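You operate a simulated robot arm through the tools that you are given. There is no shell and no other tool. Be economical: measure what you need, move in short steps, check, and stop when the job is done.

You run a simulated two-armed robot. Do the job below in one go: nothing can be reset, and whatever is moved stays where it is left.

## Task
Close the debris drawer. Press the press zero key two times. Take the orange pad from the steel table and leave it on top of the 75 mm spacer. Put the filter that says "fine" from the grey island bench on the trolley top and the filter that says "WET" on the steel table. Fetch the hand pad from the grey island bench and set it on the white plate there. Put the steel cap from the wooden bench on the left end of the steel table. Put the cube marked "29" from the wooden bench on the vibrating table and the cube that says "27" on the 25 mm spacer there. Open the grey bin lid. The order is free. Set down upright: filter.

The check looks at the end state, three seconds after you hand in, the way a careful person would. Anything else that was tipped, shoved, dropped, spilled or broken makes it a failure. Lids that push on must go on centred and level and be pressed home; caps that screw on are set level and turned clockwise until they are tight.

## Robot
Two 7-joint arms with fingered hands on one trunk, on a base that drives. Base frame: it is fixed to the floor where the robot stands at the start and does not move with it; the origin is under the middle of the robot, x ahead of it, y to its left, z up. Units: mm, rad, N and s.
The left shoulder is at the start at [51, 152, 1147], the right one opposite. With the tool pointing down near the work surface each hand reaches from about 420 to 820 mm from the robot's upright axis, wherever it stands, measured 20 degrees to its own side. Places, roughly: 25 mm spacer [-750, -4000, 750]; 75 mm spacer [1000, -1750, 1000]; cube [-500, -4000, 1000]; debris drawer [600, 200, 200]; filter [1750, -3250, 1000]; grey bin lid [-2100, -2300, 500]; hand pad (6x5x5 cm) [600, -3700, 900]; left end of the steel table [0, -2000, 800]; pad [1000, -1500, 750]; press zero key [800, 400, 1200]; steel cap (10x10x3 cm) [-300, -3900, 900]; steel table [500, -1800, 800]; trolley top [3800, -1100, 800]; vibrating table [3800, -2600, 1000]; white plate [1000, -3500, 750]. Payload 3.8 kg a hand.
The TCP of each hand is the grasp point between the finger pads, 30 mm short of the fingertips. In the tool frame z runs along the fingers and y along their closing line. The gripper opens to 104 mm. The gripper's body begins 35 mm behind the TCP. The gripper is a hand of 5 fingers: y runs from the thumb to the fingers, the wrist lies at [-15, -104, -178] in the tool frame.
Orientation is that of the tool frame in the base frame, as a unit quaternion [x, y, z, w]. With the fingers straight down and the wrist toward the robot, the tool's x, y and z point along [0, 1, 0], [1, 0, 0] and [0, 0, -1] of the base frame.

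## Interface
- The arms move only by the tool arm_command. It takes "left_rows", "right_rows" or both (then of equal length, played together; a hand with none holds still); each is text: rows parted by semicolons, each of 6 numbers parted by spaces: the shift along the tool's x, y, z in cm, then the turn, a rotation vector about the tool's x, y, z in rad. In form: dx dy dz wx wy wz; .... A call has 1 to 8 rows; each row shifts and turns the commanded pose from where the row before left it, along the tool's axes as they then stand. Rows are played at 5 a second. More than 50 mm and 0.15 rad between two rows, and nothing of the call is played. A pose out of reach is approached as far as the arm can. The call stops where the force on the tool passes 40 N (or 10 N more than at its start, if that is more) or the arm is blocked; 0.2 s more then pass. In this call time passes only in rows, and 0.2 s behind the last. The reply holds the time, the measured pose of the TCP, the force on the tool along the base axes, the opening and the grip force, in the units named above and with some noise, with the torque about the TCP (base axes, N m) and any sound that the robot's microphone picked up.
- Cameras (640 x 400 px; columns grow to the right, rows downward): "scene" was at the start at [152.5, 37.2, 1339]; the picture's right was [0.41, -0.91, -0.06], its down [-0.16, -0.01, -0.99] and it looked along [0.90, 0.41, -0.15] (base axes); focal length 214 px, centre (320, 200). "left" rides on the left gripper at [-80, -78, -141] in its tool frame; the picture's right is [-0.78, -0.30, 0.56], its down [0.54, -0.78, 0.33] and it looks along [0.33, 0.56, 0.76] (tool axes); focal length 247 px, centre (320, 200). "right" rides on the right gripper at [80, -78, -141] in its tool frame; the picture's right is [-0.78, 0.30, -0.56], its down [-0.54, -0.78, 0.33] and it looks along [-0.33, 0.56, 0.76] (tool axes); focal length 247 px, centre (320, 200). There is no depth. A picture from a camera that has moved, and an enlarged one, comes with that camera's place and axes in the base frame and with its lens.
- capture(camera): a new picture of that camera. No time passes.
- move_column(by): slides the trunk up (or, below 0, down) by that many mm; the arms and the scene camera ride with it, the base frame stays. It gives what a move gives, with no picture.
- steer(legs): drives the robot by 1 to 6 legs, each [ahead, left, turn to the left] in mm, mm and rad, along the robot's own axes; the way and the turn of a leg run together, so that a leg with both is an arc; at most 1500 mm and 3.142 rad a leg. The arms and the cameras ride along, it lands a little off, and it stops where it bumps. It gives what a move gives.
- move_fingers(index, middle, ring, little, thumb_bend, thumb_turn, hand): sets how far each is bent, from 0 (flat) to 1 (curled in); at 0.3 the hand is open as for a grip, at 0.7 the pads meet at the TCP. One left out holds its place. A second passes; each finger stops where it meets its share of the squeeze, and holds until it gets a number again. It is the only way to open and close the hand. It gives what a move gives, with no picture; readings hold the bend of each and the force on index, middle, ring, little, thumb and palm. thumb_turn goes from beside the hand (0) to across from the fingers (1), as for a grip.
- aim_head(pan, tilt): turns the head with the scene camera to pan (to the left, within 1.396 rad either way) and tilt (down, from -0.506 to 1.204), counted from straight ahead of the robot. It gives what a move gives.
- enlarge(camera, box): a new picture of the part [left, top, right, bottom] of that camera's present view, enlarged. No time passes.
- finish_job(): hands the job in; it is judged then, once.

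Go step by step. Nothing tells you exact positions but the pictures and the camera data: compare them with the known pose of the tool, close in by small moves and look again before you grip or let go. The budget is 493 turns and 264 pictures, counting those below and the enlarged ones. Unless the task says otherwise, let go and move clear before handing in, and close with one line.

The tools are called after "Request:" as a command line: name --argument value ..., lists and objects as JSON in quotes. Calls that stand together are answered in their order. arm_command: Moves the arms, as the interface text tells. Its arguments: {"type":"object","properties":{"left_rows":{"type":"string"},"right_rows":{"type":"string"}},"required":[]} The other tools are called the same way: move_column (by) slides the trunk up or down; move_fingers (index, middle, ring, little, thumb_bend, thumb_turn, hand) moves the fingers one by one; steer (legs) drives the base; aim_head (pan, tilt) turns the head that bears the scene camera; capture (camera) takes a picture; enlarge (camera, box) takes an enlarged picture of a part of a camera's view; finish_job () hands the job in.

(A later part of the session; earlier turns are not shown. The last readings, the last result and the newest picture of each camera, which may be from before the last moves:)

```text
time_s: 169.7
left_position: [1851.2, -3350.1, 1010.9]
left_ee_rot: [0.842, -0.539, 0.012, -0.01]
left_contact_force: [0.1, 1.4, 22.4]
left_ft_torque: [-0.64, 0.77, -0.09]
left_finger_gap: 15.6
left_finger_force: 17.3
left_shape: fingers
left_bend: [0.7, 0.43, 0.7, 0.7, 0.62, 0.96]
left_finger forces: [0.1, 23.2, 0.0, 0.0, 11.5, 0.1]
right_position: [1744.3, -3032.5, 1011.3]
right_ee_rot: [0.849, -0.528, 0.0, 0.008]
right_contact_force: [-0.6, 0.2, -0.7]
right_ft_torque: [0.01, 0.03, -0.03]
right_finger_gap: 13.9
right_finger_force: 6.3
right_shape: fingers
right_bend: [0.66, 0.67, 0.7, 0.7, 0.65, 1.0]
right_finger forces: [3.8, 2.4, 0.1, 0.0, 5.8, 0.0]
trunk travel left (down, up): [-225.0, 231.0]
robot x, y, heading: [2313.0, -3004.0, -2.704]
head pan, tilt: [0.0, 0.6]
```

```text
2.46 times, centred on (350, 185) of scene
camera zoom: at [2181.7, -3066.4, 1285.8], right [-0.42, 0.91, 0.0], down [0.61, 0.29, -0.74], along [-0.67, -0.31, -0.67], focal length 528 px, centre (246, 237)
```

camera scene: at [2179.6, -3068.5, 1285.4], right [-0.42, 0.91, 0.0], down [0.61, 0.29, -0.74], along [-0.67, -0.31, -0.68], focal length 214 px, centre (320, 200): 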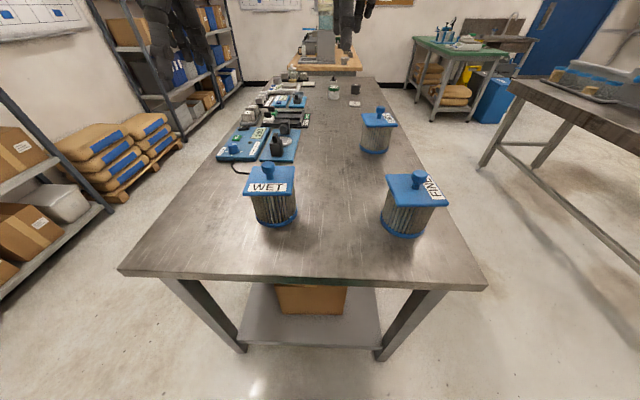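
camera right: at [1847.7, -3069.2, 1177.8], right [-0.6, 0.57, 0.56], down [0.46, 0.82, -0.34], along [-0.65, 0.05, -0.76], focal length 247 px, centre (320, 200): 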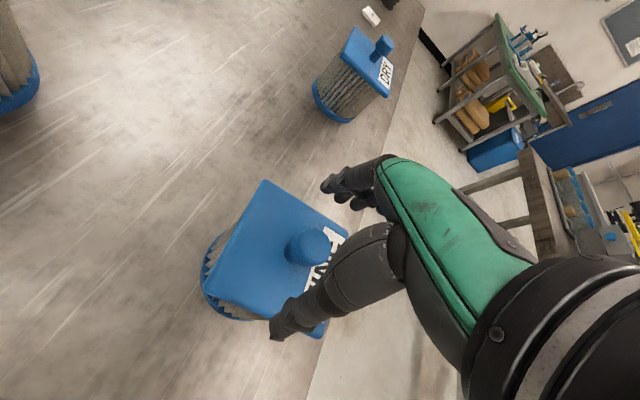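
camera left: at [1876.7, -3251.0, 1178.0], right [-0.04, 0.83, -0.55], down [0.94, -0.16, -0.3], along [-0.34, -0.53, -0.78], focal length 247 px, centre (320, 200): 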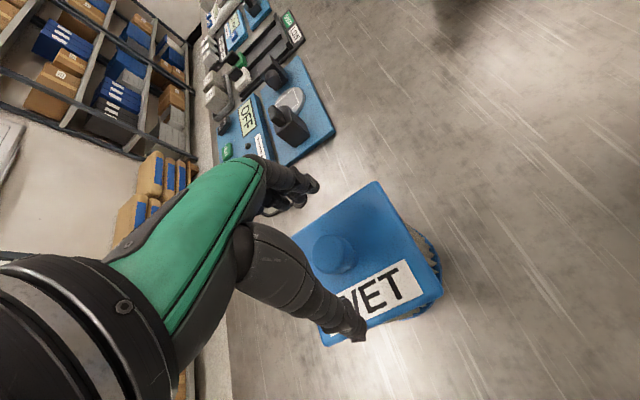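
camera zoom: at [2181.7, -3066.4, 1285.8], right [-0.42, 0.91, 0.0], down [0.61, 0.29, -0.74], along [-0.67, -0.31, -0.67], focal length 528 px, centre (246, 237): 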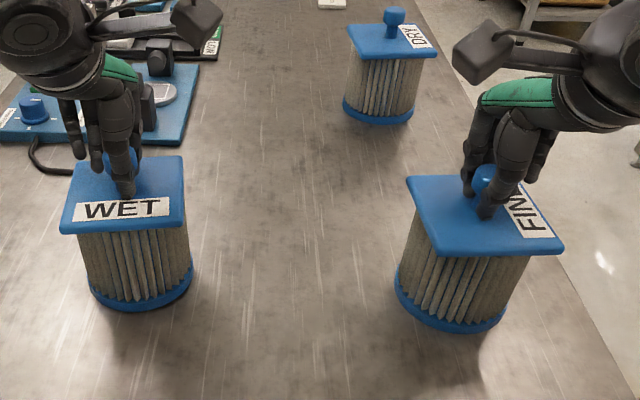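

The right hand holds FINE's knob by the stem. The left middle finger sits on top of WET's knob, so I reopen the left hand and look.

Request:
move_fingers --hand "left" --index 0.3 --middle 0.3 --ring 0.3 --little 0.3 --thumb_bend 0.3

Request:
enlarge --camera "left" --box '[200, 120, 440, 340]'

Request:
enlarge --camera "scene" --box '[210, 110, 310, 210]'

```text
time_s: 170.7
left_position: [1850.3, -3353.1, 1008.1]
left_ee_rot: [0.843, -0.537, 0.014, -0.013]
left_contact_force: [0.6, -0.2, 4.3]
left_ft_torque: [-0.11, 0.21, 0.03]
left_finger_gap: 103.0
left_finger_force: 2.0
left_shape: fingers
left_bend: [0.3, 0.3, 0.3, 0.3, 0.3, 0.97]
left_finger forces: [0.1, 3.9, 0.0, 0.0, 0.1, 0.1]
right_position: [1743.0, -3033.4, 1009.9]
right_ee_rot: [0.849, -0.528, 0.0, 0.006]
right_contact_force: [0.4, -0.8, -1.4]
right_ft_torque: [-0.02, 0.02, 0.0]
right_finger_gap: 13.4
right_finger_force: 6.4
right_shape: fingers
right_bend: [0.66, 0.67, 0.7, 0.7, 0.65, 1.0]
right_finger forces: [4.0, 2.8, 0.1, 0.0, 6.0, 0.0]
trunk travel left (down, up): [-225.0, 231.0]
robot x, y, heading: [2315.1, -3005.0, -2.7]
head pan, tilt: [0.0, 0.6]
```

```text
1.82 times, centred on (320, 230) of left
camera zoom: at [1881.8, -3248.0, 1150.9], right [-0.04, 0.83, -0.55], down [0.94, -0.16, -0.3], along [-0.34, -0.53, -0.78], focal length 449 px, centre (320, 146)
```

zoom: 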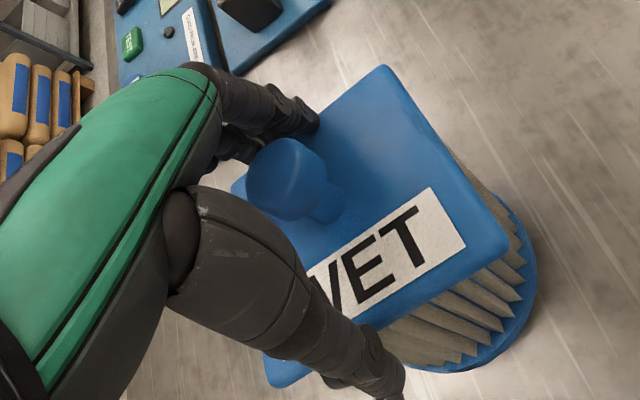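

```text
4.00 times, centred on (260, 160) of scene
camera zoom: at [2180.3, -3068.0, 1285.3], right [-0.42, 0.91, 0.0], down [0.61, 0.29, -0.74], along [-0.67, -0.31, -0.68], focal length 858 px, centre (560, 360)
```

zoom: 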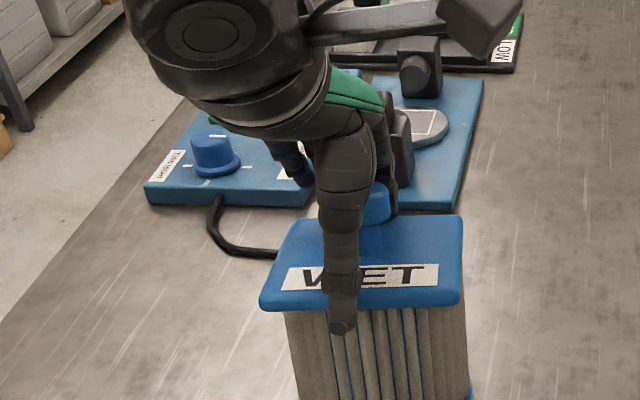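

The WET knob is about 20 mm further forward than the left TCP. I lift, shift 20 mm and descend again.

Request:
arm_command --left_rows "0 0 -2 0 0 0;0 0 -2 0 0 0;0 2 0 0 0 0;0 0 2 0 0 0;0 0 1 0 0 0"

Request:
enlarge --camera "left" --box '[200, 120, 440, 340]'

```text
time_s: 171.9
left_position: [1829.0, -3359.2, 1018.9]
left_ee_rot: [0.842, -0.539, 0.012, -0.014]
left_contact_force: [-0.9, 0.0, -0.4]
left_ft_torque: [0.0, -0.03, 0.0]
left_finger_gap: 103.3
left_finger_force: 0.1
left_shape: fingers
left_bend: [0.3, 0.3, 0.3, 0.3, 0.3, 0.97]
left_finger forces: [0.0, 0.1, 0.0, 0.0, 0.0, 0.0]
right_position: [1743.1, -3034.4, 1009.6]
right_ee_rot: [0.849, -0.529, -0.001, 0.006]
right_contact_force: [0.2, -0.1, 0.1]
right_ft_torque: [-0.04, 0.04, 0.0]
right_finger_gap: 13.3
right_finger_force: 6.4
right_shape: fingers
right_bend: [0.66, 0.68, 0.7, 0.7, 0.65, 1.0]
right_finger forces: [4.0, 3.1, 0.0, 0.0, 6.0, 0.0]
trunk travel left (down, up): [-225.0, 231.0]
robot x, y, heading: [2314.0, -3001.9, -2.705]
head pan, tilt: [0.0, 0.6]
```

```text
1.82 times, centred on (320, 230) of left
camera zoom: at [1861.3, -3256.0, 1161.8], right [-0.04, 0.83, -0.55], down [0.94, -0.16, -0.3], along [-0.34, -0.53, -0.78], focal length 449 px, centre (320, 146)
```

zoom: 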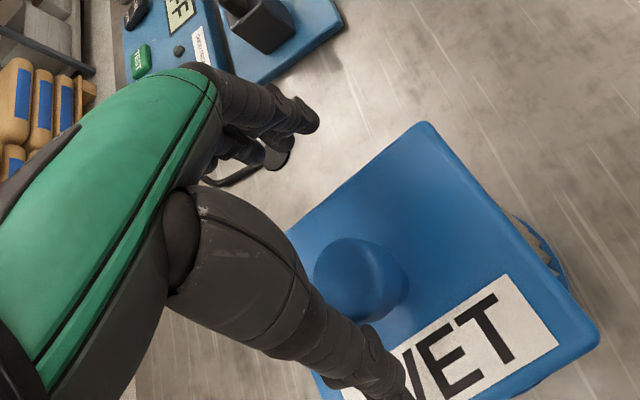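

The knob now appears about 20 mm toward the thumb. I cross-check with the scene camera before moving.

Request:
enlarge --camera "scene" --box '[210, 110, 310, 210]'

```text
4.00 times, centred on (260, 160) of scene
camera zoom: at [2179.6, -3068.7, 1285.3], right [-0.42, 0.91, 0.0], down [0.61, 0.29, -0.74], along [-0.67, -0.31, -0.68], focal length 858 px, centre (560, 360)
```

zoom: 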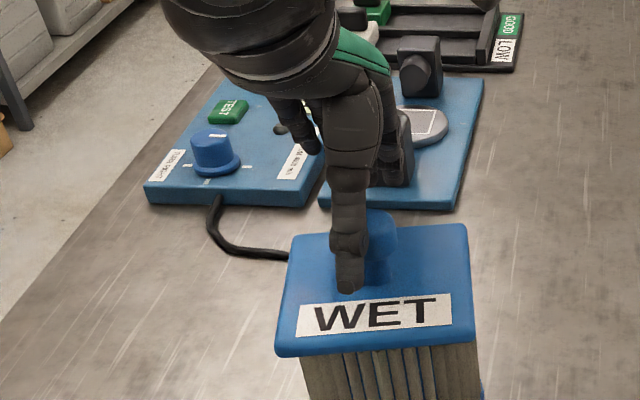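

The filter slid about 20 mm toward me during the lift; it still stands upright. I shift the left hand back 24 mm and 8 mm right and check again.

Request:
arm_command --left_rows "-0.8 -2.4 0 0 0 0"

Request:
enlarge --camera "left" --box '[200, 120, 440, 340]'

Request:
enlarge --camera "scene" --box '[210, 110, 310, 210]'

```text
time_s: 172.3
left_position: [1846.9, -3340.7, 1018.0]
left_ee_rot: [0.843, -0.537, 0.012, -0.012]
left_contact_force: [-0.3, 0.2, 0.1]
left_ft_torque: [-0.01, 0.03, 0.0]
left_finger_gap: 103.2
left_finger_force: 0.2
left_shape: fingers
left_bend: [0.3, 0.3, 0.3, 0.3, 0.3, 0.97]
left_finger forces: [0.0, 0.0, 0.1, 0.0, 0.1, 0.0]
right_position: [1742.5, -3033.7, 1008.5]
right_ee_rot: [0.849, -0.528, 0.0, 0.006]
right_contact_force: [0.2, -0.5, 0.4]
right_ft_torque: [0.0, 0.0, -0.02]
right_finger_gap: 13.2
right_finger_force: 6.4
right_shape: fingers
right_bend: [0.66, 0.68, 0.7, 0.7, 0.65, 1.0]
right_finger forces: [4.1, 2.9, 0.0, 0.1, 6.2, 0.1]
trunk travel left (down, up): [-225.0, 231.0]
robot x, y, heading: [2315.0, -3006.6, -2.706]
head pan, tilt: [0.0, 0.6]
```

```text
1.82 times, centred on (320, 230) of left
camera zoom: at [1879.1, -3236.7, 1162.1], right [-0.04, 0.83, -0.55], down [0.94, -0.16, -0.3], along [-0.34, -0.53, -0.78], focal length 449 px, centre (320, 146)
```

zoom: 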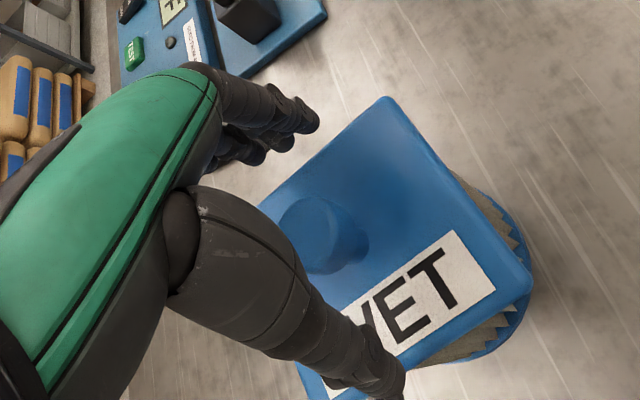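

```text
4.00 times, centred on (260, 160) of scene
camera zoom: at [2180.2, -3067.8, 1285.5], right [-0.42, 0.91, 0.0], down [0.61, 0.29, -0.74], along [-0.67, -0.31, -0.68], focal length 858 px, centre (560, 360)
```

zoom: 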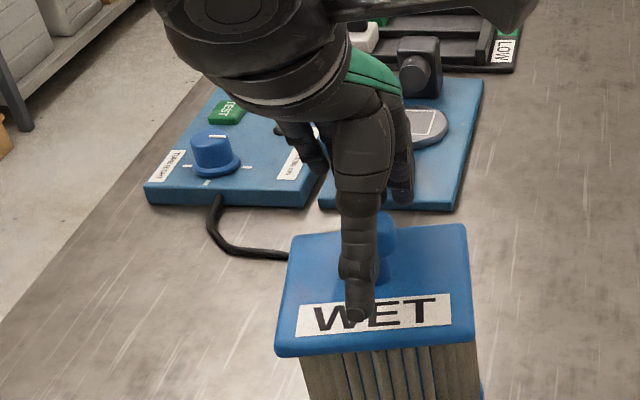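

The knob is now centred. I descend 9 mm and close the left hand.

Request:
arm_command --left_rows "0 0 0.5 0 0 0;0 0 0.4 0 0 0"

Request:
move_fingers --hand "left" --index 0.7 --middle 0.7 --ring 0.7 --little 0.7 --thumb_bend 0.7

Request:
enlarge --camera "left" --box '[200, 120, 440, 340]'

Request:
enlarge --camera "right" --box '[200, 120, 440, 340]'

```text
time_s: 172.9
left_position: [1848.3, -3342.8, 1010.9]
left_ee_rot: [0.842, -0.538, 0.013, -0.012]
left_contact_force: [-0.7, 0.7, -0.8]
left_ft_torque: [-0.04, 0.02, 0.04]
left_finger_gap: 103.3
left_finger_force: 0.1
left_shape: fingers
left_bend: [0.3, 0.3, 0.3, 0.3, 0.3, 0.97]
left_finger forces: [0.1, 0.1, 0.0, 0.0, 0.0, 0.1]
right_position: [1742.6, -3033.7, 1008.3]
right_ee_rot: [0.849, -0.529, 0.001, 0.006]
right_contact_force: [1.2, -0.1, 0.2]
right_ft_torque: [0.01, 0.03, 0.01]
right_finger_gap: 12.8
right_finger_force: 6.8
right_shape: fingers
right_bend: [0.66, 0.68, 0.7, 0.7, 0.65, 1.0]
right_finger forces: [3.9, 2.9, 0.1, 0.1, 6.3, 0.1]
trunk travel left (down, up): [-225.0, 231.0]
robot x, y, heading: [2312.4, -3004.6, -2.703]
head pan, tilt: [0.0, 0.6]
```

```text
time_s: 173.9
left_position: [1848.6, -3342.0, 1009.9]
left_ee_rot: [0.842, -0.539, 0.013, -0.013]
left_contact_force: [-0.1, 0.6, -0.4]
left_ft_torque: [-0.05, 0.04, -0.02]
left_finger_gap: 13.1
left_finger_force: 4.9
left_shape: fingers
left_bend: [0.66, 0.68, 0.7, 0.7, 0.65, 0.97]
left_finger forces: [3.1, 2.1, 0.0, 0.0, 5.3, 0.0]
right_position: [1742.6, -3033.5, 1009.3]
right_ee_rot: [0.849, -0.529, -0.001, 0.005]
right_contact_force: [1.4, 0.8, 0.6]
right_ft_torque: [0.01, 0.06, -0.01]
right_finger_gap: 13.1
right_finger_force: 6.2
right_shape: fingers
right_bend: [0.66, 0.68, 0.7, 0.7, 0.65, 1.0]
right_finger forces: [3.7, 2.9, 0.1, 0.1, 6.4, 0.2]
trunk travel left (down, up): [-225.0, 231.0]
robot x, y, heading: [2312.3, -3006.3, -2.706]
head pan, tilt: [0.0, 0.6]
```

```text
1.82 times, centred on (320, 230) of left
camera zoom: at [1879.1, -3238.2, 1153.6], right [-0.04, 0.83, -0.55], down [0.94, -0.16, -0.3], along [-0.34, -0.53, -0.78], focal length 449 px, centre (320, 146)
```

zoom: 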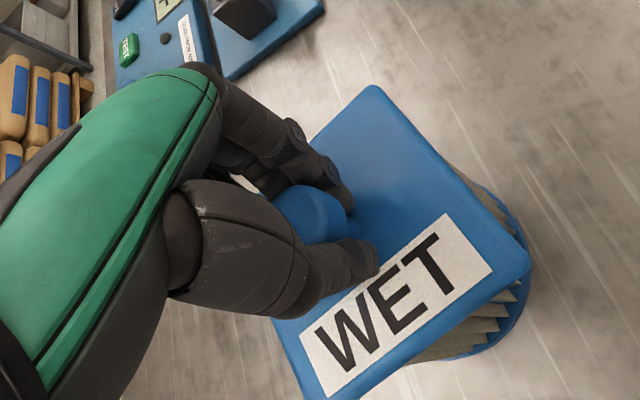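

```text
1.82 times, centred on (320, 230) of right
camera zoom: at [1847.9, -3070.3, 1151.3], right [-0.6, 0.57, 0.56], down [0.46, 0.82, -0.34], along [-0.65, 0.05, -0.76], focal length 449 px, centre (320, 146)
```

zoom: 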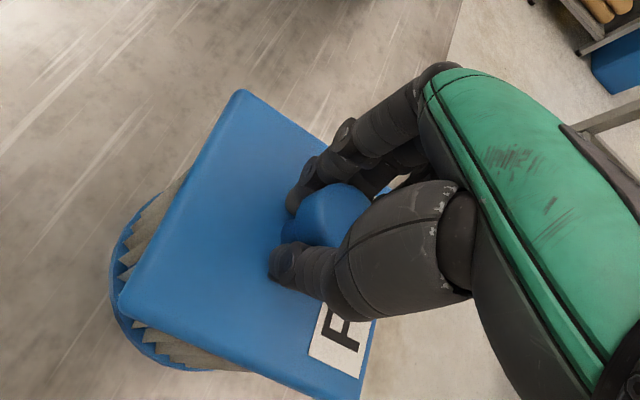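

Both hold under the mushroom heads. I squeeze slightly more and lift together.

Request:
move_fingers --hand "left" --index 0.8 --middle 0.8 --thumb_bend 0.8

Request:
move_fingers --hand "right" --index 0.8 --middle 0.8 --thumb_bend 0.8

Request:
arm_command --left_rows "0 0 -2 0 0 0;0 0 -4 0 0 0;0 0 -4 0 0 0" --right_rows "0 0 -2 0 0 0;0 0 -4 0 0 0;0 0 -4 0 0 0"

Request:
capture --camera "scene"

```text
time_s: 174.9
left_position: [1846.9, -3341.6, 1011.1]
left_ee_rot: [0.842, -0.539, 0.012, -0.013]
left_contact_force: [1.4, 0.9, 0.4]
left_ft_torque: [-0.11, 0.13, -0.05]
left_finger_gap: 5.2
left_finger_force: 20.9
left_shape: fingers
left_bend: [0.73, 0.72, 0.7, 0.7, 0.72, 0.94]
left_finger forces: [9.6, 11.0, 0.0, 0.0, 21.4, 0.1]
right_position: [1742.8, -3034.3, 1010.2]
right_ee_rot: [0.849, -0.529, -0.001, 0.006]
right_contact_force: [0.4, 0.2, -0.7]
right_ft_torque: [-0.03, 0.07, -0.02]
right_finger_gap: 13.2
right_finger_force: 6.4
right_shape: fingers
right_bend: [0.66, 0.68, 0.7, 0.7, 0.65, 1.0]
right_finger forces: [4.2, 2.9, 0.0, 0.0, 6.0, 0.1]
trunk travel left (down, up): [-225.0, 231.0]
robot x, y, heading: [2313.9, -3003.4, -2.706]
head pan, tilt: [0.0, 0.6]
```

```text
time_s: 175.9
left_position: [1848.6, -3341.7, 1011.5]
left_ee_rot: [0.842, -0.539, 0.012, -0.012]
left_contact_force: [-0.3, 0.1, 1.4]
left_ft_torque: [-0.09, 0.11, -0.03]
left_finger_gap: 5.2
left_finger_force: 21.9
left_shape: fingers
left_bend: [0.73, 0.72, 0.7, 0.7, 0.72, 0.94]
left_finger forces: [9.7, 11.1, 0.0, 0.0, 22.7, 0.1]
right_position: [1742.7, -3033.2, 1009.4]
right_ee_rot: [0.849, -0.528, -0.001, 0.006]
right_contact_force: [-0.2, 0.3, -0.6]
right_ft_torque: [-0.02, 0.11, 0.02]
right_finger_gap: 6.8
right_finger_force: 21.0
right_shape: fingers
right_bend: [0.73, 0.71, 0.7, 0.7, 0.7, 0.98]
right_finger forces: [9.9, 10.8, 0.1, 0.0, 22.0, 0.0]
trunk travel left (down, up): [-225.0, 231.0]
robot x, y, heading: [2311.6, -3006.1, -2.702]
head pan, tilt: [0.0, 0.6]
```

```text
time_s: 176.7
left_position: [1846.0, -3345.6, 1108.3]
left_ee_rot: [0.843, -0.538, 0.013, -0.013]
left_contact_force: [-0.4, 0.2, -3.4]
left_ft_torque: [-0.05, 0.01, 0.0]
left_finger_gap: 3.4
left_finger_force: 21.7
left_shape: fingers
left_bend: [0.73, 0.72, 0.7, 0.7, 0.74, 0.93]
left_finger forces: [9.6, 11.5, 0.1, 0.0, 22.3, 0.1]
right_position: [1742.3, -3035.1, 1110.5]
right_ee_rot: [0.849, -0.528, 0.0, 0.005]
right_contact_force: [-0.6, -0.7, -3.1]
right_ft_torque: [0.03, 0.03, -0.04]
right_finger_gap: 6.7
right_finger_force: 21.7
right_shape: fingers
right_bend: [0.73, 0.72, 0.7, 0.7, 0.71, 0.97]
right_finger forces: [10.1, 9.7, 0.0, 0.0, 22.9, 0.1]
trunk travel left (down, up): [-225.0, 231.0]
robot x, y, heading: [2311.4, -3006.4, -2.709]
head pan, tilt: [0.0, 0.6]
```

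```text
169 pictures are left
camera scene: at [2179.4, -3068.9, 1285.3], right [-0.42, 0.91, 0.0], down [0.61, 0.29, -0.74], along [-0.67, -0.31, -0.68], focal length 214 px, centre (320, 200)
```

scene: 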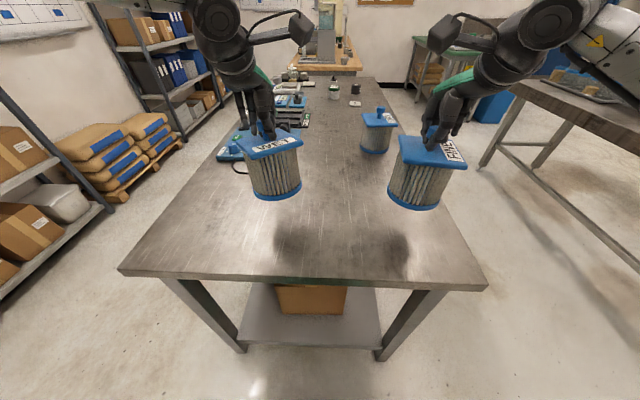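

Both filters hang from the knobs, nearly upright. I raise them, back off and travel sideways to the steel table's near end for WET.

Request:
arm_command --left_rows "0 0 -4 0 0 0;0 0 -4 0 0 0" --right_rows "0 0 -4 0 0 0;0 0 -4 0 0 0"

Request:
steer --legs '[[-160, 0, 0], [0, -1050, 0], [0, -1050, 0]]'

Request:
capture --camera "scene"

```text
time_s: 177.3
left_position: [1845.9, -3346.9, 1189.5]
left_ee_rot: [0.842, -0.539, 0.012, -0.013]
left_contact_force: [0.0, 0.9, -2.9]
left_ft_torque: [-0.02, 0.01, 0.02]
left_finger_gap: 3.4
left_finger_force: 22.6
left_shape: fingers
left_bend: [0.73, 0.72, 0.7, 0.7, 0.74, 0.93]
left_finger forces: [9.8, 12.0, 0.0, 0.0, 22.1, 0.1]
right_position: [1740.7, -3034.3, 1190.0]
right_ee_rot: [0.849, -0.529, 0.0, 0.005]
right_contact_force: [0.3, -0.3, -3.4]
right_ft_torque: [0.03, 0.03, 0.0]
right_finger_gap: 6.4
right_finger_force: 22.0
right_shape: fingers
right_bend: [0.73, 0.72, 0.7, 0.7, 0.71, 0.97]
right_finger forces: [10.1, 10.0, 0.1, 0.1, 22.9, 0.1]
trunk travel left (down, up): [-225.0, 231.0]
robot x, y, heading: [2317.4, -3002.1, -2.706]
head pan, tilt: [0.0, 0.6]
```

```text
time_s: 188.7
left_position: [1107.4, -1375.8, 1188.9]
left_ee_rot: [0.845, -0.535, 0.012, -0.012]
left_contact_force: [0.2, -1.0, -3.1]
left_ft_torque: [-0.07, 0.02, 0.02]
left_finger_gap: 1.2
left_finger_force: 21.8
left_shape: fingers
left_bend: [0.73, 0.73, 0.7, 0.7, 0.75, 0.93]
left_finger forces: [9.9, 12.2, 0.0, 0.0, 21.6, 0.0]
right_position: [999.2, -1066.6, 1188.9]
right_ee_rot: [0.851, -0.525, 0.0, 0.005]
right_contact_force: [0.2, -0.2, -3.4]
right_ft_torque: [-0.01, -0.01, -0.03]
right_finger_gap: 6.9
right_finger_force: 22.2
right_shape: fingers
right_bend: [0.73, 0.72, 0.7, 0.7, 0.71, 0.97]
right_finger forces: [10.1, 10.1, 0.1, 0.0, 23.1, 0.1]
trunk travel left (down, up): [-225.0, 231.0]
robot x, y, heading: [1574.1, -1029.3, -2.693]
head pan, tilt: [0.0, 0.6]
```

```text
168 pictures are left
camera scene: at [1438.7, -1096.3, 1285.2], right [-0.43, 0.9, 0.0], down [0.61, 0.29, -0.74], along [-0.66, -0.32, -0.68], focal length 214 px, centre (320, 200)
```

scene: 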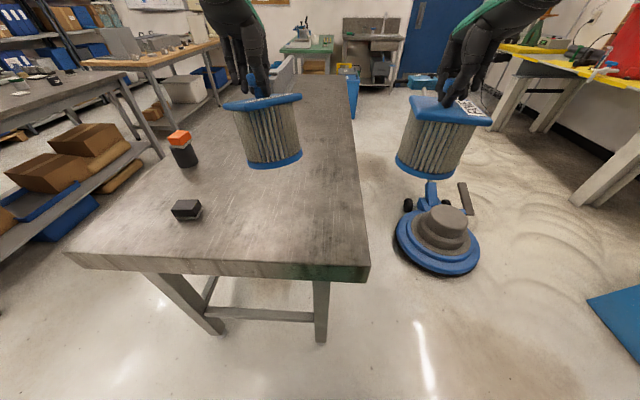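

WET is above a free spot on the table's near end. I lower the left hand.

Request:
arm_command --left_rows "0 0 4 0 0 0;0 0 4 0 0 0;0 0 4 0 0 0;0 0 2.5 0 0 0"

Request:
enlarge --camera "scene" --box '[180, 100, 380, 260]'

```text
time_s: 189.7
left_position: [1111.7, -1374.5, 1046.1]
left_ee_rot: [0.845, -0.534, 0.012, -0.012]
left_contact_force: [0.2, -0.3, -2.3]
left_ft_torque: [-0.07, 0.02, -0.01]
left_finger_gap: 0.5
left_finger_force: 22.2
left_shape: fingers
left_bend: [0.73, 0.73, 0.7, 0.7, 0.75, 0.93]
left_finger forces: [10.1, 12.8, 0.0, 0.0, 21.8, 0.0]
right_position: [998.3, -1065.6, 1188.9]
right_ee_rot: [0.851, -0.525, 0.0, 0.005]
right_contact_force: [-1.0, 1.3, -3.1]
right_ft_torque: [0.04, 0.01, 0.0]
right_finger_gap: 6.4
right_finger_force: 22.2
right_shape: fingers
right_bend: [0.73, 0.72, 0.7, 0.7, 0.71, 0.97]
right_finger forces: [10.3, 10.1, 0.1, 0.0, 23.1, 0.1]
trunk travel left (down, up): [-225.0, 231.0]
robot x, y, heading: [1572.4, -1028.3, -2.693]
head pan, tilt: [0.0, 0.6]
```

```text
2.50 times, centred on (280, 180) of scene
camera zoom: at [1438.2, -1096.5, 1285.2], right [-0.43, 0.9, 0.0], down [0.61, 0.29, -0.74], along [-0.66, -0.32, -0.68], focal length 536 px, centre (420, 250)
```

zoom: 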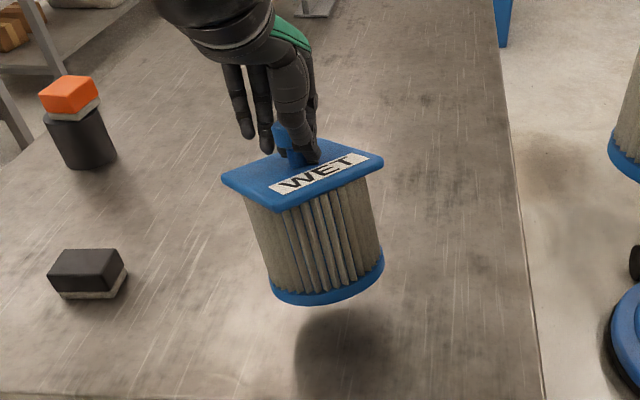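

It hangs almost vertical when perspective is considered. I lower until the base touches.

Request:
arm_command --left_rows "0 0 1 0 0 0;0 0 0.6 0 0 0;0 0 0.5 0 0 0;0 0 0.5 0 0 0"

Request:
enlarge --camera "scene" --box '[180, 100, 380, 260]'

```text
time_s: 190.7
left_position: [1113.0, -1375.1, 1019.1]
left_ee_rot: [0.845, -0.535, 0.013, -0.013]
left_contact_force: [-1.2, -0.6, -2.6]
left_ft_torque: [-0.07, 0.01, 0.0]
left_finger_gap: 0.5
left_finger_force: 22.0
left_shape: fingers
left_bend: [0.73, 0.73, 0.7, 0.7, 0.75, 0.93]
left_finger forces: [10.2, 12.9, 0.0, 0.0, 21.9, 0.0]
right_position: [999.2, -1065.5, 1188.7]
right_ee_rot: [0.851, -0.525, 0.0, 0.005]
right_contact_force: [-0.3, 0.4, -3.0]
right_ft_torque: [-0.02, 0.01, 0.0]
right_finger_gap: 6.6
right_finger_force: 21.1
right_shape: fingers
right_bend: [0.73, 0.72, 0.7, 0.7, 0.71, 0.97]
right_finger forces: [10.2, 10.2, 0.0, 0.0, 23.1, 0.0]
trunk travel left (down, up): [-225.0, 231.0]
robot x, y, heading: [1570.2, -1029.0, -2.695]
head pan, tilt: [0.0, 0.6]
```

```text
2.50 times, centred on (280, 180) of scene
camera zoom: at [1438.4, -1096.3, 1285.2], right [-0.43, 0.9, 0.0], down [0.61, 0.29, -0.74], along [-0.66, -0.32, -0.68], focal length 536 px, centre (420, 250)
```

zoom: 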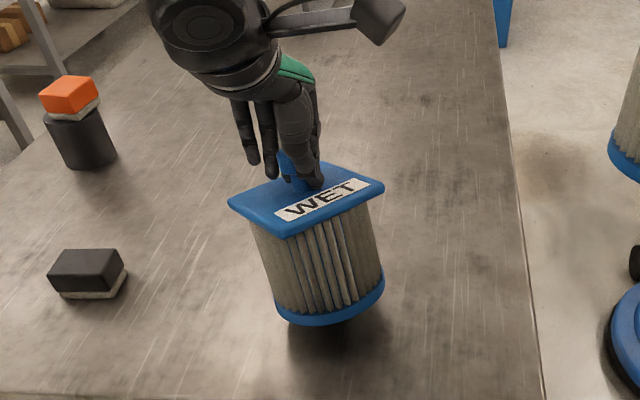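

Not touching yet. I continue.

Request:
arm_command --left_rows "0 0 0.5 0 0 0;0 0 0.4 0 0 0;0 0 0.3 0 0 0;0 0 0.3 0 0 0"

```text
time_s: 191.7
left_position: [1114.7, -1375.5, 1004.8]
left_ee_rot: [0.845, -0.534, 0.012, -0.012]
left_contact_force: [-0.7, 0.6, -3.3]
left_ft_torque: [-0.03, 0.01, 0.01]
left_finger_gap: 0.7
left_finger_force: 22.4
left_shape: fingers
left_bend: [0.73, 0.73, 0.7, 0.7, 0.75, 0.93]
left_finger forces: [10.2, 13.0, 0.1, 0.0, 21.9, 0.0]
right_position: [998.3, -1066.4, 1187.6]
right_ee_rot: [0.851, -0.525, 0.0, 0.004]
right_contact_force: [-0.6, 0.1, -3.1]
right_ft_torque: [0.0, 0.0, -0.02]
right_finger_gap: 6.7
right_finger_force: 21.8
right_shape: fingers
right_bend: [0.73, 0.72, 0.7, 0.7, 0.71, 0.97]
right_finger forces: [10.2, 10.2, 0.1, 0.0, 23.1, 0.0]
trunk travel left (down, up): [-225.0, 231.0]
robot x, y, heading: [1577.4, -1031.8, -2.694]
head pan, tilt: [0.0, 0.6]
```

Still free; I keep lowering in small steps.

Request:
arm_command --left_rows "0 0 0.4 0 0 0;0 0 0.3 0 0 0;0 0 0.3 0 0 0;0 0 0.3 0 0 0"

Request:
enlarge --camera "scene" --box '[180, 100, 380, 260]'

```text
time_s: 192.7
left_position: [1114.7, -1371.6, 994.7]
left_ee_rot: [0.845, -0.535, 0.01, -0.011]
left_contact_force: [1.5, 2.1, 16.1]
left_ft_torque: [-0.04, 0.13, -0.07]
left_finger_gap: 0.3
left_finger_force: 29.2
left_shape: fingers
left_bend: [0.74, 0.74, 0.7, 0.7, 0.76, 0.92]
left_finger forces: [10.2, 13.4, 0.1, 0.0, 34.8, 0.0]
right_position: [1002.2, -1063.8, 1190.0]
right_ee_rot: [0.851, -0.525, 0.0, 0.006]
right_contact_force: [-0.4, -0.4, -3.8]
right_ft_torque: [-0.01, 0.01, 0.01]
right_finger_gap: 6.4
right_finger_force: 21.8
right_shape: fingers
right_bend: [0.73, 0.72, 0.7, 0.7, 0.71, 0.97]
right_finger forces: [10.3, 10.1, 0.0, 0.0, 23.2, 0.0]
trunk travel left (down, up): [-225.0, 231.0]
robot x, y, heading: [1574.5, -1031.9, -2.689]
head pan, tilt: [0.0, 0.6]
```

```text
2.50 times, centred on (280, 180) of scene
camera zoom: at [1441.2, -1094.0, 1286.0], right [-0.43, 0.9, 0.0], down [0.61, 0.29, -0.74], along [-0.67, -0.32, -0.67], focal length 536 px, centre (420, 250)
```

zoom: 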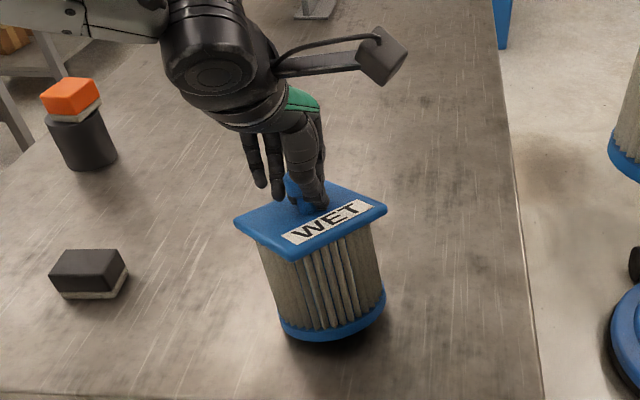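

The base is on the table. I open the left hand slowly.

Request:
move_fingers --hand "left" --index 0.62 --middle 0.62 --ring 0.62 --little 0.62 --thumb_bend 0.62

Request:
move_fingers --hand "left" --index 0.3 --middle 0.3 --ring 0.3 --little 0.3 --thumb_bend 0.3

Request:
enlarge --camera "scene" --box '[180, 100, 380, 260]'

Request:
enlarge --camera "left" --box '[200, 120, 440, 340]'

```text
time_s: 193.7
left_position: [1114.2, -1374.9, 990.2]
left_ee_rot: [0.845, -0.535, 0.013, -0.013]
left_contact_force: [1.1, 0.6, 0.2]
left_ft_torque: [0.02, -0.04, 0.04]
left_finger_gap: 21.3
left_finger_force: 0.1
left_shape: fingers
left_bend: [0.62, 0.62, 0.62, 0.62, 0.62, 0.97]
left_finger forces: [0.0, 0.0, 0.1, 0.0, 0.1, 0.1]
right_position: [999.9, -1064.6, 1189.2]
right_ee_rot: [0.851, -0.525, 0.0, 0.004]
right_contact_force: [0.1, -0.3, -2.5]
right_ft_torque: [0.0, 0.03, 0.01]
right_finger_gap: 6.2
right_finger_force: 21.7
right_shape: fingers
right_bend: [0.73, 0.72, 0.7, 0.7, 0.71, 0.97]
right_finger forces: [10.1, 10.1, 0.0, 0.0, 23.2, 0.0]
trunk travel left (down, up): [-225.0, 231.0]
robot x, y, heading: [1576.7, -1026.9, -2.692]
head pan, tilt: [0.0, 0.6]
```

```text
time_s: 194.7
left_position: [1113.0, -1373.9, 990.8]
left_ee_rot: [0.845, -0.534, 0.013, -0.011]
left_contact_force: [0.7, -0.3, 0.8]
left_ft_torque: [0.0, -0.01, 0.02]
left_finger_gap: 102.7
left_finger_force: 0.1
left_shape: fingers
left_bend: [0.3, 0.3, 0.3, 0.3, 0.3, 0.97]
left_finger forces: [0.0, 0.1, 0.1, 0.0, 0.0, 0.0]
right_position: [999.2, -1064.5, 1188.7]
right_ee_rot: [0.851, -0.525, 0.0, 0.005]
right_contact_force: [-0.5, 0.0, -3.2]
right_ft_torque: [0.01, 0.01, -0.03]
right_finger_gap: 6.4
right_finger_force: 21.8
right_shape: fingers
right_bend: [0.73, 0.72, 0.7, 0.7, 0.71, 0.97]
right_finger forces: [10.2, 10.0, 0.0, 0.1, 23.2, 0.1]
trunk travel left (down, up): [-225.0, 231.0]
robot x, y, heading: [1570.9, -1028.2, -2.694]
head pan, tilt: [0.0, 0.6]
```

```text
2.50 times, centred on (280, 180) of scene
camera zoom: at [1438.8, -1095.9, 1285.3], right [-0.43, 0.9, 0.0], down [0.61, 0.29, -0.74], along [-0.66, -0.32, -0.68], focal length 536 px, centre (420, 250)
```

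zoom: 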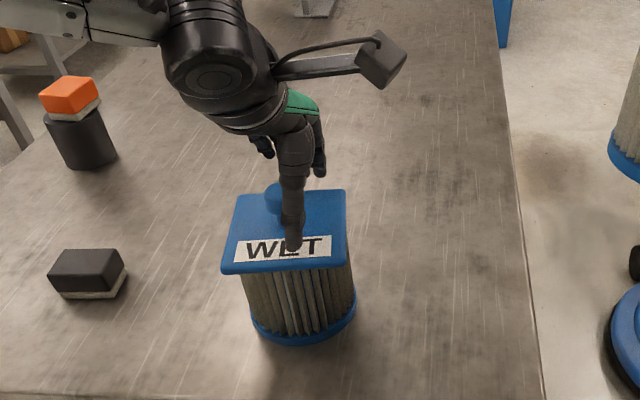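

```text
1.82 times, centred on (320, 230) of left
camera zoom: at [1144.4, -1270.2, 1134.6], right [-0.05, 0.83, -0.55], down [0.94, -0.15, -0.3], along [-0.33, -0.53, -0.78], focal length 449 px, centre (320, 146)
```

zoom: 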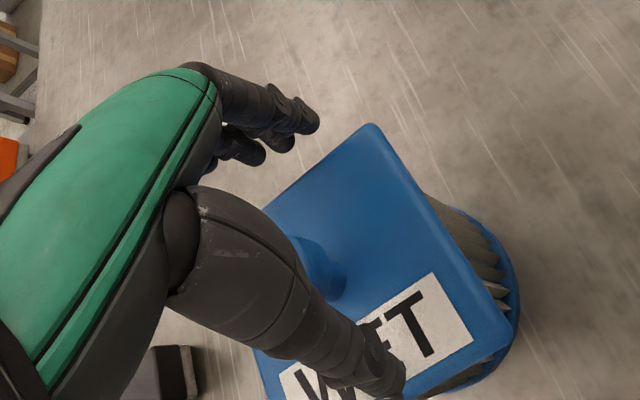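

WET stands upright. I lift the left hand clear.

Request:
arm_command --left_rows "0 -0.5 -1 0 0 0;0 0 -2 0 0 0;0 0 -4 0 0 0;0 0 -4 0 0 0;0 0 -4 0 0 0;0 0 -4 0 0 0"

Request:
capture --camera "scene"

```text
time_s: 196.1
left_position: [1113.2, -1373.0, 1177.5]
left_ee_rot: [0.844, -0.535, 0.013, -0.013]
left_contact_force: [0.9, -0.6, -0.1]
left_ft_torque: [0.03, 0.0, 0.01]
left_finger_gap: 102.9
left_finger_force: 0.0
left_shape: fingers
left_bend: [0.3, 0.3, 0.3, 0.3, 0.3, 0.97]
left_finger forces: [0.0, 0.0, 0.0, 0.0, 0.1, 0.1]
right_position: [999.3, -1065.3, 1189.3]
right_ee_rot: [0.852, -0.524, 0.0, 0.005]
right_contact_force: [0.2, 0.6, -3.5]
right_ft_torque: [0.02, 0.06, 0.0]
right_finger_gap: 6.5
right_finger_force: 21.8
right_shape: fingers
right_bend: [0.73, 0.72, 0.7, 0.7, 0.71, 0.97]
right_finger forces: [10.2, 10.1, 0.0, 0.0, 23.4, 0.1]
trunk travel left (down, up): [-225.0, 231.0]
robot x, y, heading: [1576.1, -1030.5, -2.691]
head pan, tilt: [0.0, 0.6]
```

```text
162 pictures are left
camera scene: at [1439.1, -1095.7, 1285.3], right [-0.43, 0.9, 0.0], down [0.61, 0.29, -0.74], along [-0.66, -0.32, -0.68], focal length 214 px, centre (320, 200)
```

scene: 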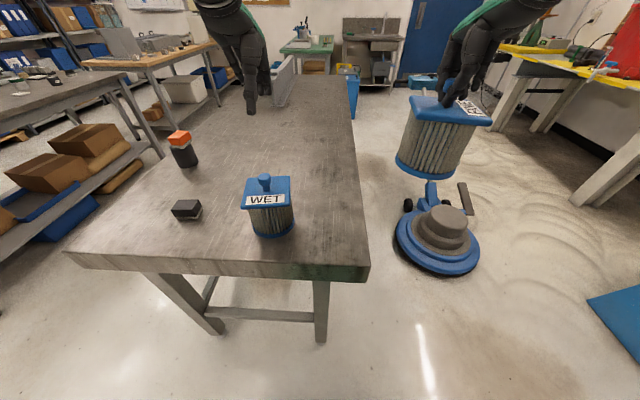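

WET is placed. FINE goes to the trolley: I back away from the table first, then turn toward it.

Request:
steer --legs '[[-350, 0, 0], [0, 0, 2.64]]'

Request:
aim_head --pan 0 --tilt 0.35

Request:
capture --camera "scene"

```text
time_s: 204.6
left_position: [2460.2, -800.7, 1178.5]
left_ee_rot: [0.73, 0.684, -0.009, -0.016]
left_contact_force: [-0.3, -0.2, 0.0]
left_ft_torque: [0.02, 0.02, -0.01]
left_finger_gap: 103.0
left_finger_force: 0.0
left_shape: fingers
left_bend: [0.3, 0.3, 0.3, 0.3, 0.3, 0.97]
left_finger forces: [0.0, 0.0, 0.0, 0.1, 0.0, 0.0]
right_position: [2409.9, -1126.5, 1188.9]
right_ee_rot: [0.722, 0.692, 0.005, 0.002]
right_contact_force: [-0.6, -0.2, -2.9]
right_ft_torque: [0.01, -0.01, -0.02]
right_finger_gap: 5.3
right_finger_force: 21.4
right_shape: fingers
right_bend: [0.73, 0.72, 0.7, 0.7, 0.72, 0.97]
right_finger forces: [10.3, 11.1, 0.0, 0.0, 20.5, 0.0]
trunk travel left (down, up): [-225.0, 231.0]
robot x, y, heading: [1889.8, -878.4, -0.061]
head pan, tilt: [0.0, 0.6]
```

```text
time_s: 205.4
left_position: [2459.4, -800.9, 1177.2]
left_ee_rot: [0.729, 0.684, -0.01, -0.015]
left_contact_force: [-0.7, -0.5, -0.3]
left_ft_torque: [0.0, -0.03, 0.0]
left_finger_gap: 103.0
left_finger_force: 0.1
left_shape: fingers
left_bend: [0.3, 0.3, 0.3, 0.3, 0.3, 0.97]
left_finger forces: [0.1, 0.0, 0.1, 0.0, 0.0, 0.1]
right_position: [2409.8, -1126.8, 1189.6]
right_ee_rot: [0.721, 0.693, 0.006, 0.002]
right_contact_force: [-0.4, 0.5, -3.1]
right_ft_torque: [0.0, 0.0, 0.03]
right_finger_gap: 5.4
right_finger_force: 21.0
right_shape: fingers
right_bend: [0.73, 0.72, 0.7, 0.7, 0.72, 0.97]
right_finger forces: [10.3, 11.0, 0.1, 0.1, 20.6, 0.0]
trunk travel left (down, up): [-225.0, 231.0]
robot x, y, heading: [1888.9, -876.9, -0.057]
head pan, tilt: [0.0, 0.351]
```

```text
161 pictures are left
camera scene: at [2050.2, -887.8, 1307.1], right [-0.06, -1.0, 0.0], down [-0.47, 0.03, -0.88], along [0.88, -0.05, -0.47], focal length 214 px, centre (320, 200)
```

scene: 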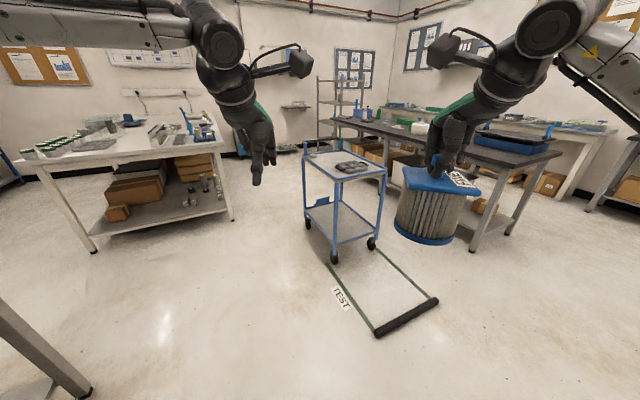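

The trolley stands at about (3750, -1157), long side facing northwest, with some dark thing on it. I drive to its northwest side, avoiding the bar on the floor.

Request:
steer --legs '[[1284, 324, 0], [150, 0, -1.1]]'

Request:
aim_head --pan 0.2 --tilt 0.6

Request:
capture --camera "scene"

```text
time_s: 214.6
left_position: [3575.5, -1199.0, 1178.6]
left_ee_rot: [0.982, 0.189, 0.0, -0.017]
left_contact_force: [-0.4, -0.2, 0.7]
left_ft_torque: [0.01, -0.02, -0.01]
left_finger_gap: 102.9
left_finger_force: 0.0
left_shape: fingers
left_bend: [0.3, 0.3, 0.3, 0.3, 0.3, 0.97]
left_finger forces: [0.1, 0.0, 0.0, 0.0, 0.0, 0.0]
right_position: [3261.8, -1294.7, 1190.0]
right_ee_rot: [0.979, 0.202, 0.003, 0.003]
right_contact_force: [0.1, 0.4, -3.5]
right_ft_torque: [-0.02, 0.01, -0.01]
right_finger_gap: 4.7
right_finger_force: 20.6
right_shape: fingers
right_bend: [0.73, 0.72, 0.7, 0.7, 0.72, 0.97]
right_finger forces: [10.5, 11.5, 0.0, 0.0, 19.8, 0.1]
trunk travel left (down, up): [-225.0, 231.0]
robot x, y, heading: [3261.7, -719.9, -1.184]
head pan, tilt: [0.0, 0.351]
```

```text
time_s: 215.4
left_position: [3576.6, -1198.5, 1178.1]
left_ee_rot: [0.982, 0.19, 0.001, -0.017]
left_contact_force: [-0.1, 0.0, 0.0]
left_ft_torque: [-0.01, 0.02, -0.01]
left_finger_gap: 102.9
left_finger_force: 0.0
left_shape: fingers
left_bend: [0.3, 0.3, 0.3, 0.3, 0.3, 0.97]
left_finger forces: [0.0, 0.0, 0.1, 0.0, 0.0, 0.0]
right_position: [3261.8, -1294.8, 1190.0]
right_ee_rot: [0.98, 0.201, 0.004, 0.004]
right_contact_force: [-0.4, 0.2, -2.9]
right_ft_torque: [0.0, 0.0, 0.03]
right_finger_gap: 4.7
right_finger_force: 20.9
right_shape: fingers
right_bend: [0.73, 0.72, 0.7, 0.7, 0.72, 0.97]
right_finger forces: [10.5, 11.5, 0.1, 0.0, 19.8, 0.1]
trunk travel left (down, up): [-225.0, 231.0]
robot x, y, heading: [3262.4, -720.1, -1.182]
head pan, tilt: [0.201, 0.6]
```

```text
160 pictures are left
camera scene: at [3335.3, -850.7, 1285.6], right [-0.83, -0.55, -0.03], down [-0.35, 0.57, -0.74], along [0.42, -0.61, -0.67], focal length 214 px, centre (320, 200)
```

scene: 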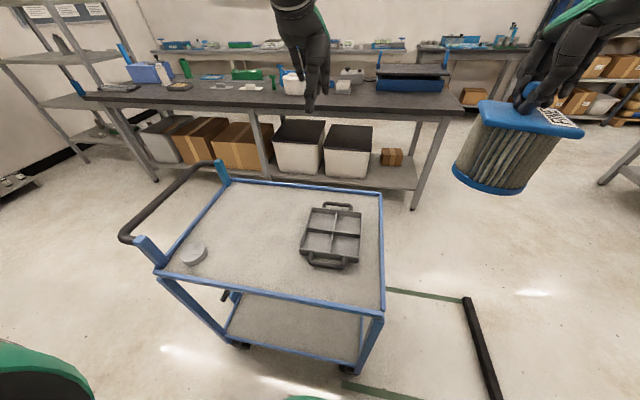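

Free space lies in the middle of the trolley top (z≈775) between the tray and the small disc. I sidestep left so FINE comes above (3740, -1110).

Request:
steer --legs '[[10, 512, 0]]'

Request:
aim_head --pan -0.2 --tilt 0.7

Request:
capture --camera "scene"

```text
time_s: 218.4
left_position: [4068.1, -1009.6, 1177.9]
left_ee_rot: [0.982, 0.19, 0.0, -0.018]
left_contact_force: [-0.6, 0.7, -0.5]
left_ft_torque: [-0.05, 0.0, -0.01]
left_finger_gap: 102.9
left_finger_force: 0.0
left_shape: fingers
left_bend: [0.3, 0.3, 0.3, 0.3, 0.3, 0.97]
left_finger forces: [0.0, 0.1, 0.0, 0.0, 0.1, 0.1]
right_position: [3752.2, -1104.8, 1188.6]
right_ee_rot: [0.98, 0.201, 0.004, 0.003]
right_contact_force: [-0.7, 0.9, -3.7]
right_ft_torque: [-0.02, -0.03, 0.0]
right_finger_gap: 4.8
right_finger_force: 21.6
right_shape: fingers
right_bend: [0.73, 0.72, 0.7, 0.7, 0.72, 0.97]
right_finger forces: [10.4, 11.5, 0.0, 0.1, 20.1, 0.2]
trunk travel left (down, up): [-225.0, 231.0]
robot x, y, heading: [3753.2, -528.9, -1.186]
head pan, tilt: [0.201, 0.6]
```

```text
time_s: 219.3
left_position: [4068.0, -1009.0, 1177.8]
left_ee_rot: [0.982, 0.19, 0.001, -0.018]
left_contact_force: [-0.4, -0.4, 0.0]
left_ft_torque: [0.01, -0.01, 0.01]
left_finger_gap: 103.0
left_finger_force: 0.1
left_shape: fingers
left_bend: [0.3, 0.3, 0.3, 0.3, 0.3, 0.97]
left_finger forces: [0.0, 0.0, 0.0, 0.0, 0.1, 0.0]
right_position: [3753.8, -1104.5, 1188.4]
right_ee_rot: [0.979, 0.202, 0.003, 0.004]
right_contact_force: [0.7, 0.1, -3.9]
right_ft_torque: [-0.02, 0.02, 0.0]
right_finger_gap: 4.9
right_finger_force: 20.9
right_shape: fingers
right_bend: [0.73, 0.72, 0.7, 0.7, 0.72, 0.97]
right_finger forces: [10.3, 11.4, 0.0, 0.0, 20.1, 0.0]
trunk travel left (down, up): [-225.0, 231.0]
robot x, y, heading: [3755.4, -530.3, -1.181]
head pan, tilt: [-0.201, 0.7]
```

```text
159 pictures are left
camera scene: at [3793.2, -669.8, 1277.5], right [-0.98, -0.19, 0.03], down [-0.16, 0.73, -0.67], along [0.11, -0.66, -0.74], focal length 214 px, centre (320, 200)
```

scene: 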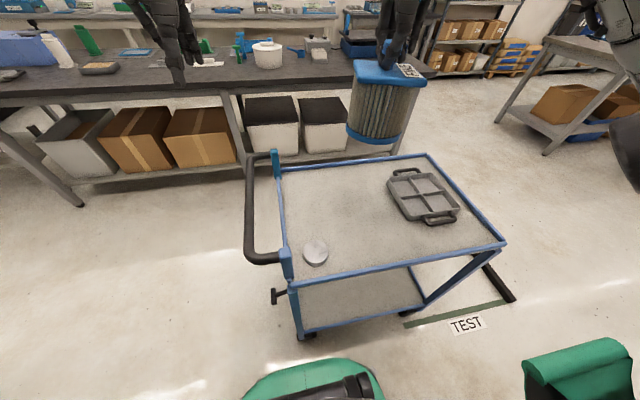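

Slight shift left 25 mm for clearance from the tray, then lower FINE toward the trolley top.

Request:
arm_command --right_rows "0.9 0 3.5 0 0 0;0.9 0 3.5 0 0 0;0.7 0 3.5 0 0 0;0 0 3.5 0 0 0;0 0 3.5 0 0 0;0 0 3 0 0 0"

Request:
enlarge --camera "scene" --box '[240, 80, 480, 280]'

```text
time_s: 220.7
left_position: [4067.5, -1009.0, 1176.9]
left_ee_rot: [0.982, 0.19, 0.001, -0.018]
left_contact_force: [-0.2, 0.1, -0.4]
left_ft_torque: [0.0, 0.04, 0.0]
left_finger_gap: 103.1
left_finger_force: 0.1
left_shape: fingers
left_bend: [0.3, 0.3, 0.3, 0.3, 0.3, 0.97]
left_finger forces: [0.0, 0.1, 0.0, 0.1, 0.0, 0.0]
right_position: [3777.4, -1095.2, 982.4]
right_ee_rot: [0.98, 0.201, 0.004, 0.003]
right_contact_force: [0.3, 0.0, -3.5]
right_ft_torque: [0.01, -0.02, 0.03]
right_finger_gap: 4.2
right_finger_force: 22.0
right_shape: fingers
right_bend: [0.73, 0.72, 0.7, 0.7, 0.72, 0.97]
right_finger forces: [10.8, 12.1, 0.0, 0.0, 21.5, 0.0]
trunk travel left (down, up): [-225.0, 231.0]
robot x, y, heading: [3755.3, -530.8, -1.181]
head pan, tilt: [-0.201, 0.7]
```

```text
2.00 times, centred on (360, 180) of scene
camera zoom: at [3793.0, -670.0, 1277.4], right [-0.98, -0.19, 0.03], down [-0.16, 0.73, -0.67], along [0.1, -0.66, -0.74], focal length 429 px, centre (240, 240)
```

zoom: 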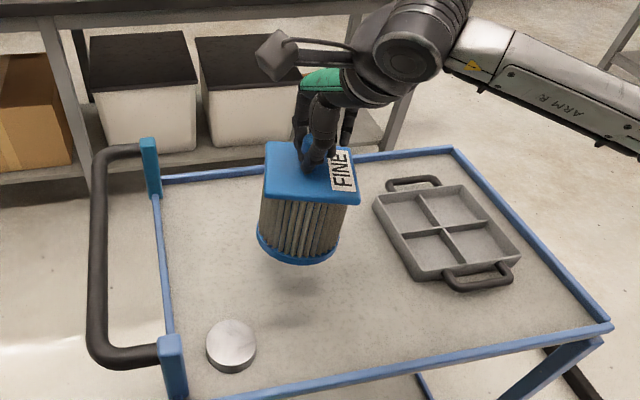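

Good clearance all around. I lower until contact.

Request:
arm_command --right_rows "0 0 1 0 0 0;0 0 1 0 0 0;0 0 0.6 0 0 0;0 0 0.5 0 0 0;0 0 0.4 0 0 0"

Request:
arm_command --right_rows "0 0 0.4 0 0 0;0 0 0.3 0 0 0;0 0 0.3 0 0 0;0 0 0.3 0 0 0"

Request:
enlarge --camera "scene" --box '[240, 80, 480, 280]'

```text
time_s: 221.9
left_position: [4068.6, -1009.2, 1178.0]
left_ee_rot: [0.982, 0.19, 0.001, -0.017]
left_contact_force: [-0.4, -0.5, -1.0]
left_ft_torque: [0.03, -0.02, 0.04]
left_finger_gap: 103.0
left_finger_force: 0.0
left_shape: fingers
left_bend: [0.3, 0.3, 0.3, 0.3, 0.3, 0.97]
left_finger forces: [0.0, 0.0, 0.1, 0.0, 0.0, 0.1]
right_position: [3776.0, -1096.2, 949.3]
right_ee_rot: [0.98, 0.201, 0.004, 0.004]
right_contact_force: [0.4, 1.1, -2.0]
right_ft_torque: [0.01, 0.0, 0.02]
right_finger_gap: 4.2
right_finger_force: 22.7
right_shape: fingers
right_bend: [0.73, 0.72, 0.7, 0.7, 0.72, 0.97]
right_finger forces: [11.0, 12.2, 0.1, 0.0, 21.6, 0.0]
trunk travel left (down, up): [-225.0, 231.0]
robot x, y, heading: [3756.5, -527.5, -1.185]
head pan, tilt: [-0.201, 0.7]
```

```text
time_s: 222.9
left_position: [4067.3, -1009.1, 1178.1]
left_ee_rot: [0.982, 0.19, 0.001, -0.018]
left_contact_force: [-0.1, 0.5, 0.0]
left_ft_torque: [0.0, 0.02, 0.02]
left_finger_gap: 102.8
left_finger_force: 0.0
left_shape: fingers
left_bend: [0.3, 0.3, 0.3, 0.3, 0.3, 0.97]
left_finger forces: [0.1, 0.0, 0.0, 0.0, 0.1, 0.0]
right_position: [3778.4, -1097.1, 936.3]
right_ee_rot: [0.98, 0.201, 0.004, 0.003]
right_contact_force: [0.9, 0.0, -3.5]
right_ft_torque: [0.02, 0.02, 0.05]
right_finger_gap: 4.3
right_finger_force: 22.3
right_shape: fingers
right_bend: [0.73, 0.72, 0.7, 0.7, 0.72, 0.97]
right_finger forces: [10.9, 12.2, 0.1, 0.0, 21.9, 0.0]
trunk travel left (down, up): [-225.0, 231.0]
robot x, y, heading: [3755.8, -531.2, -1.184]
head pan, tilt: [-0.201, 0.7]
```

```text
2.00 times, centred on (360, 180) of scene
camera zoom: at [3793.2, -669.8, 1277.5], right [-0.98, -0.19, 0.03], down [-0.16, 0.73, -0.67], along [0.1, -0.66, -0.74], focal length 429 px, centre (240, 240)
```

zoom: 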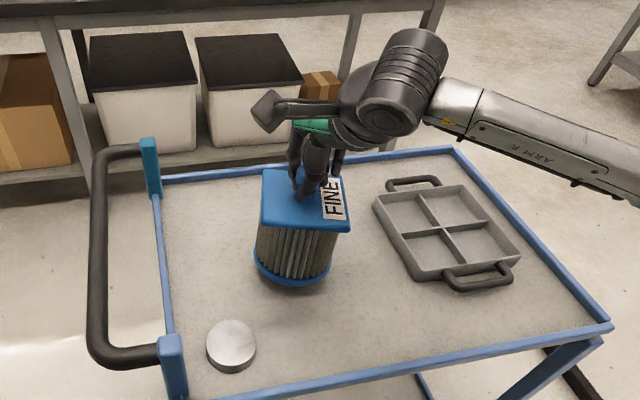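

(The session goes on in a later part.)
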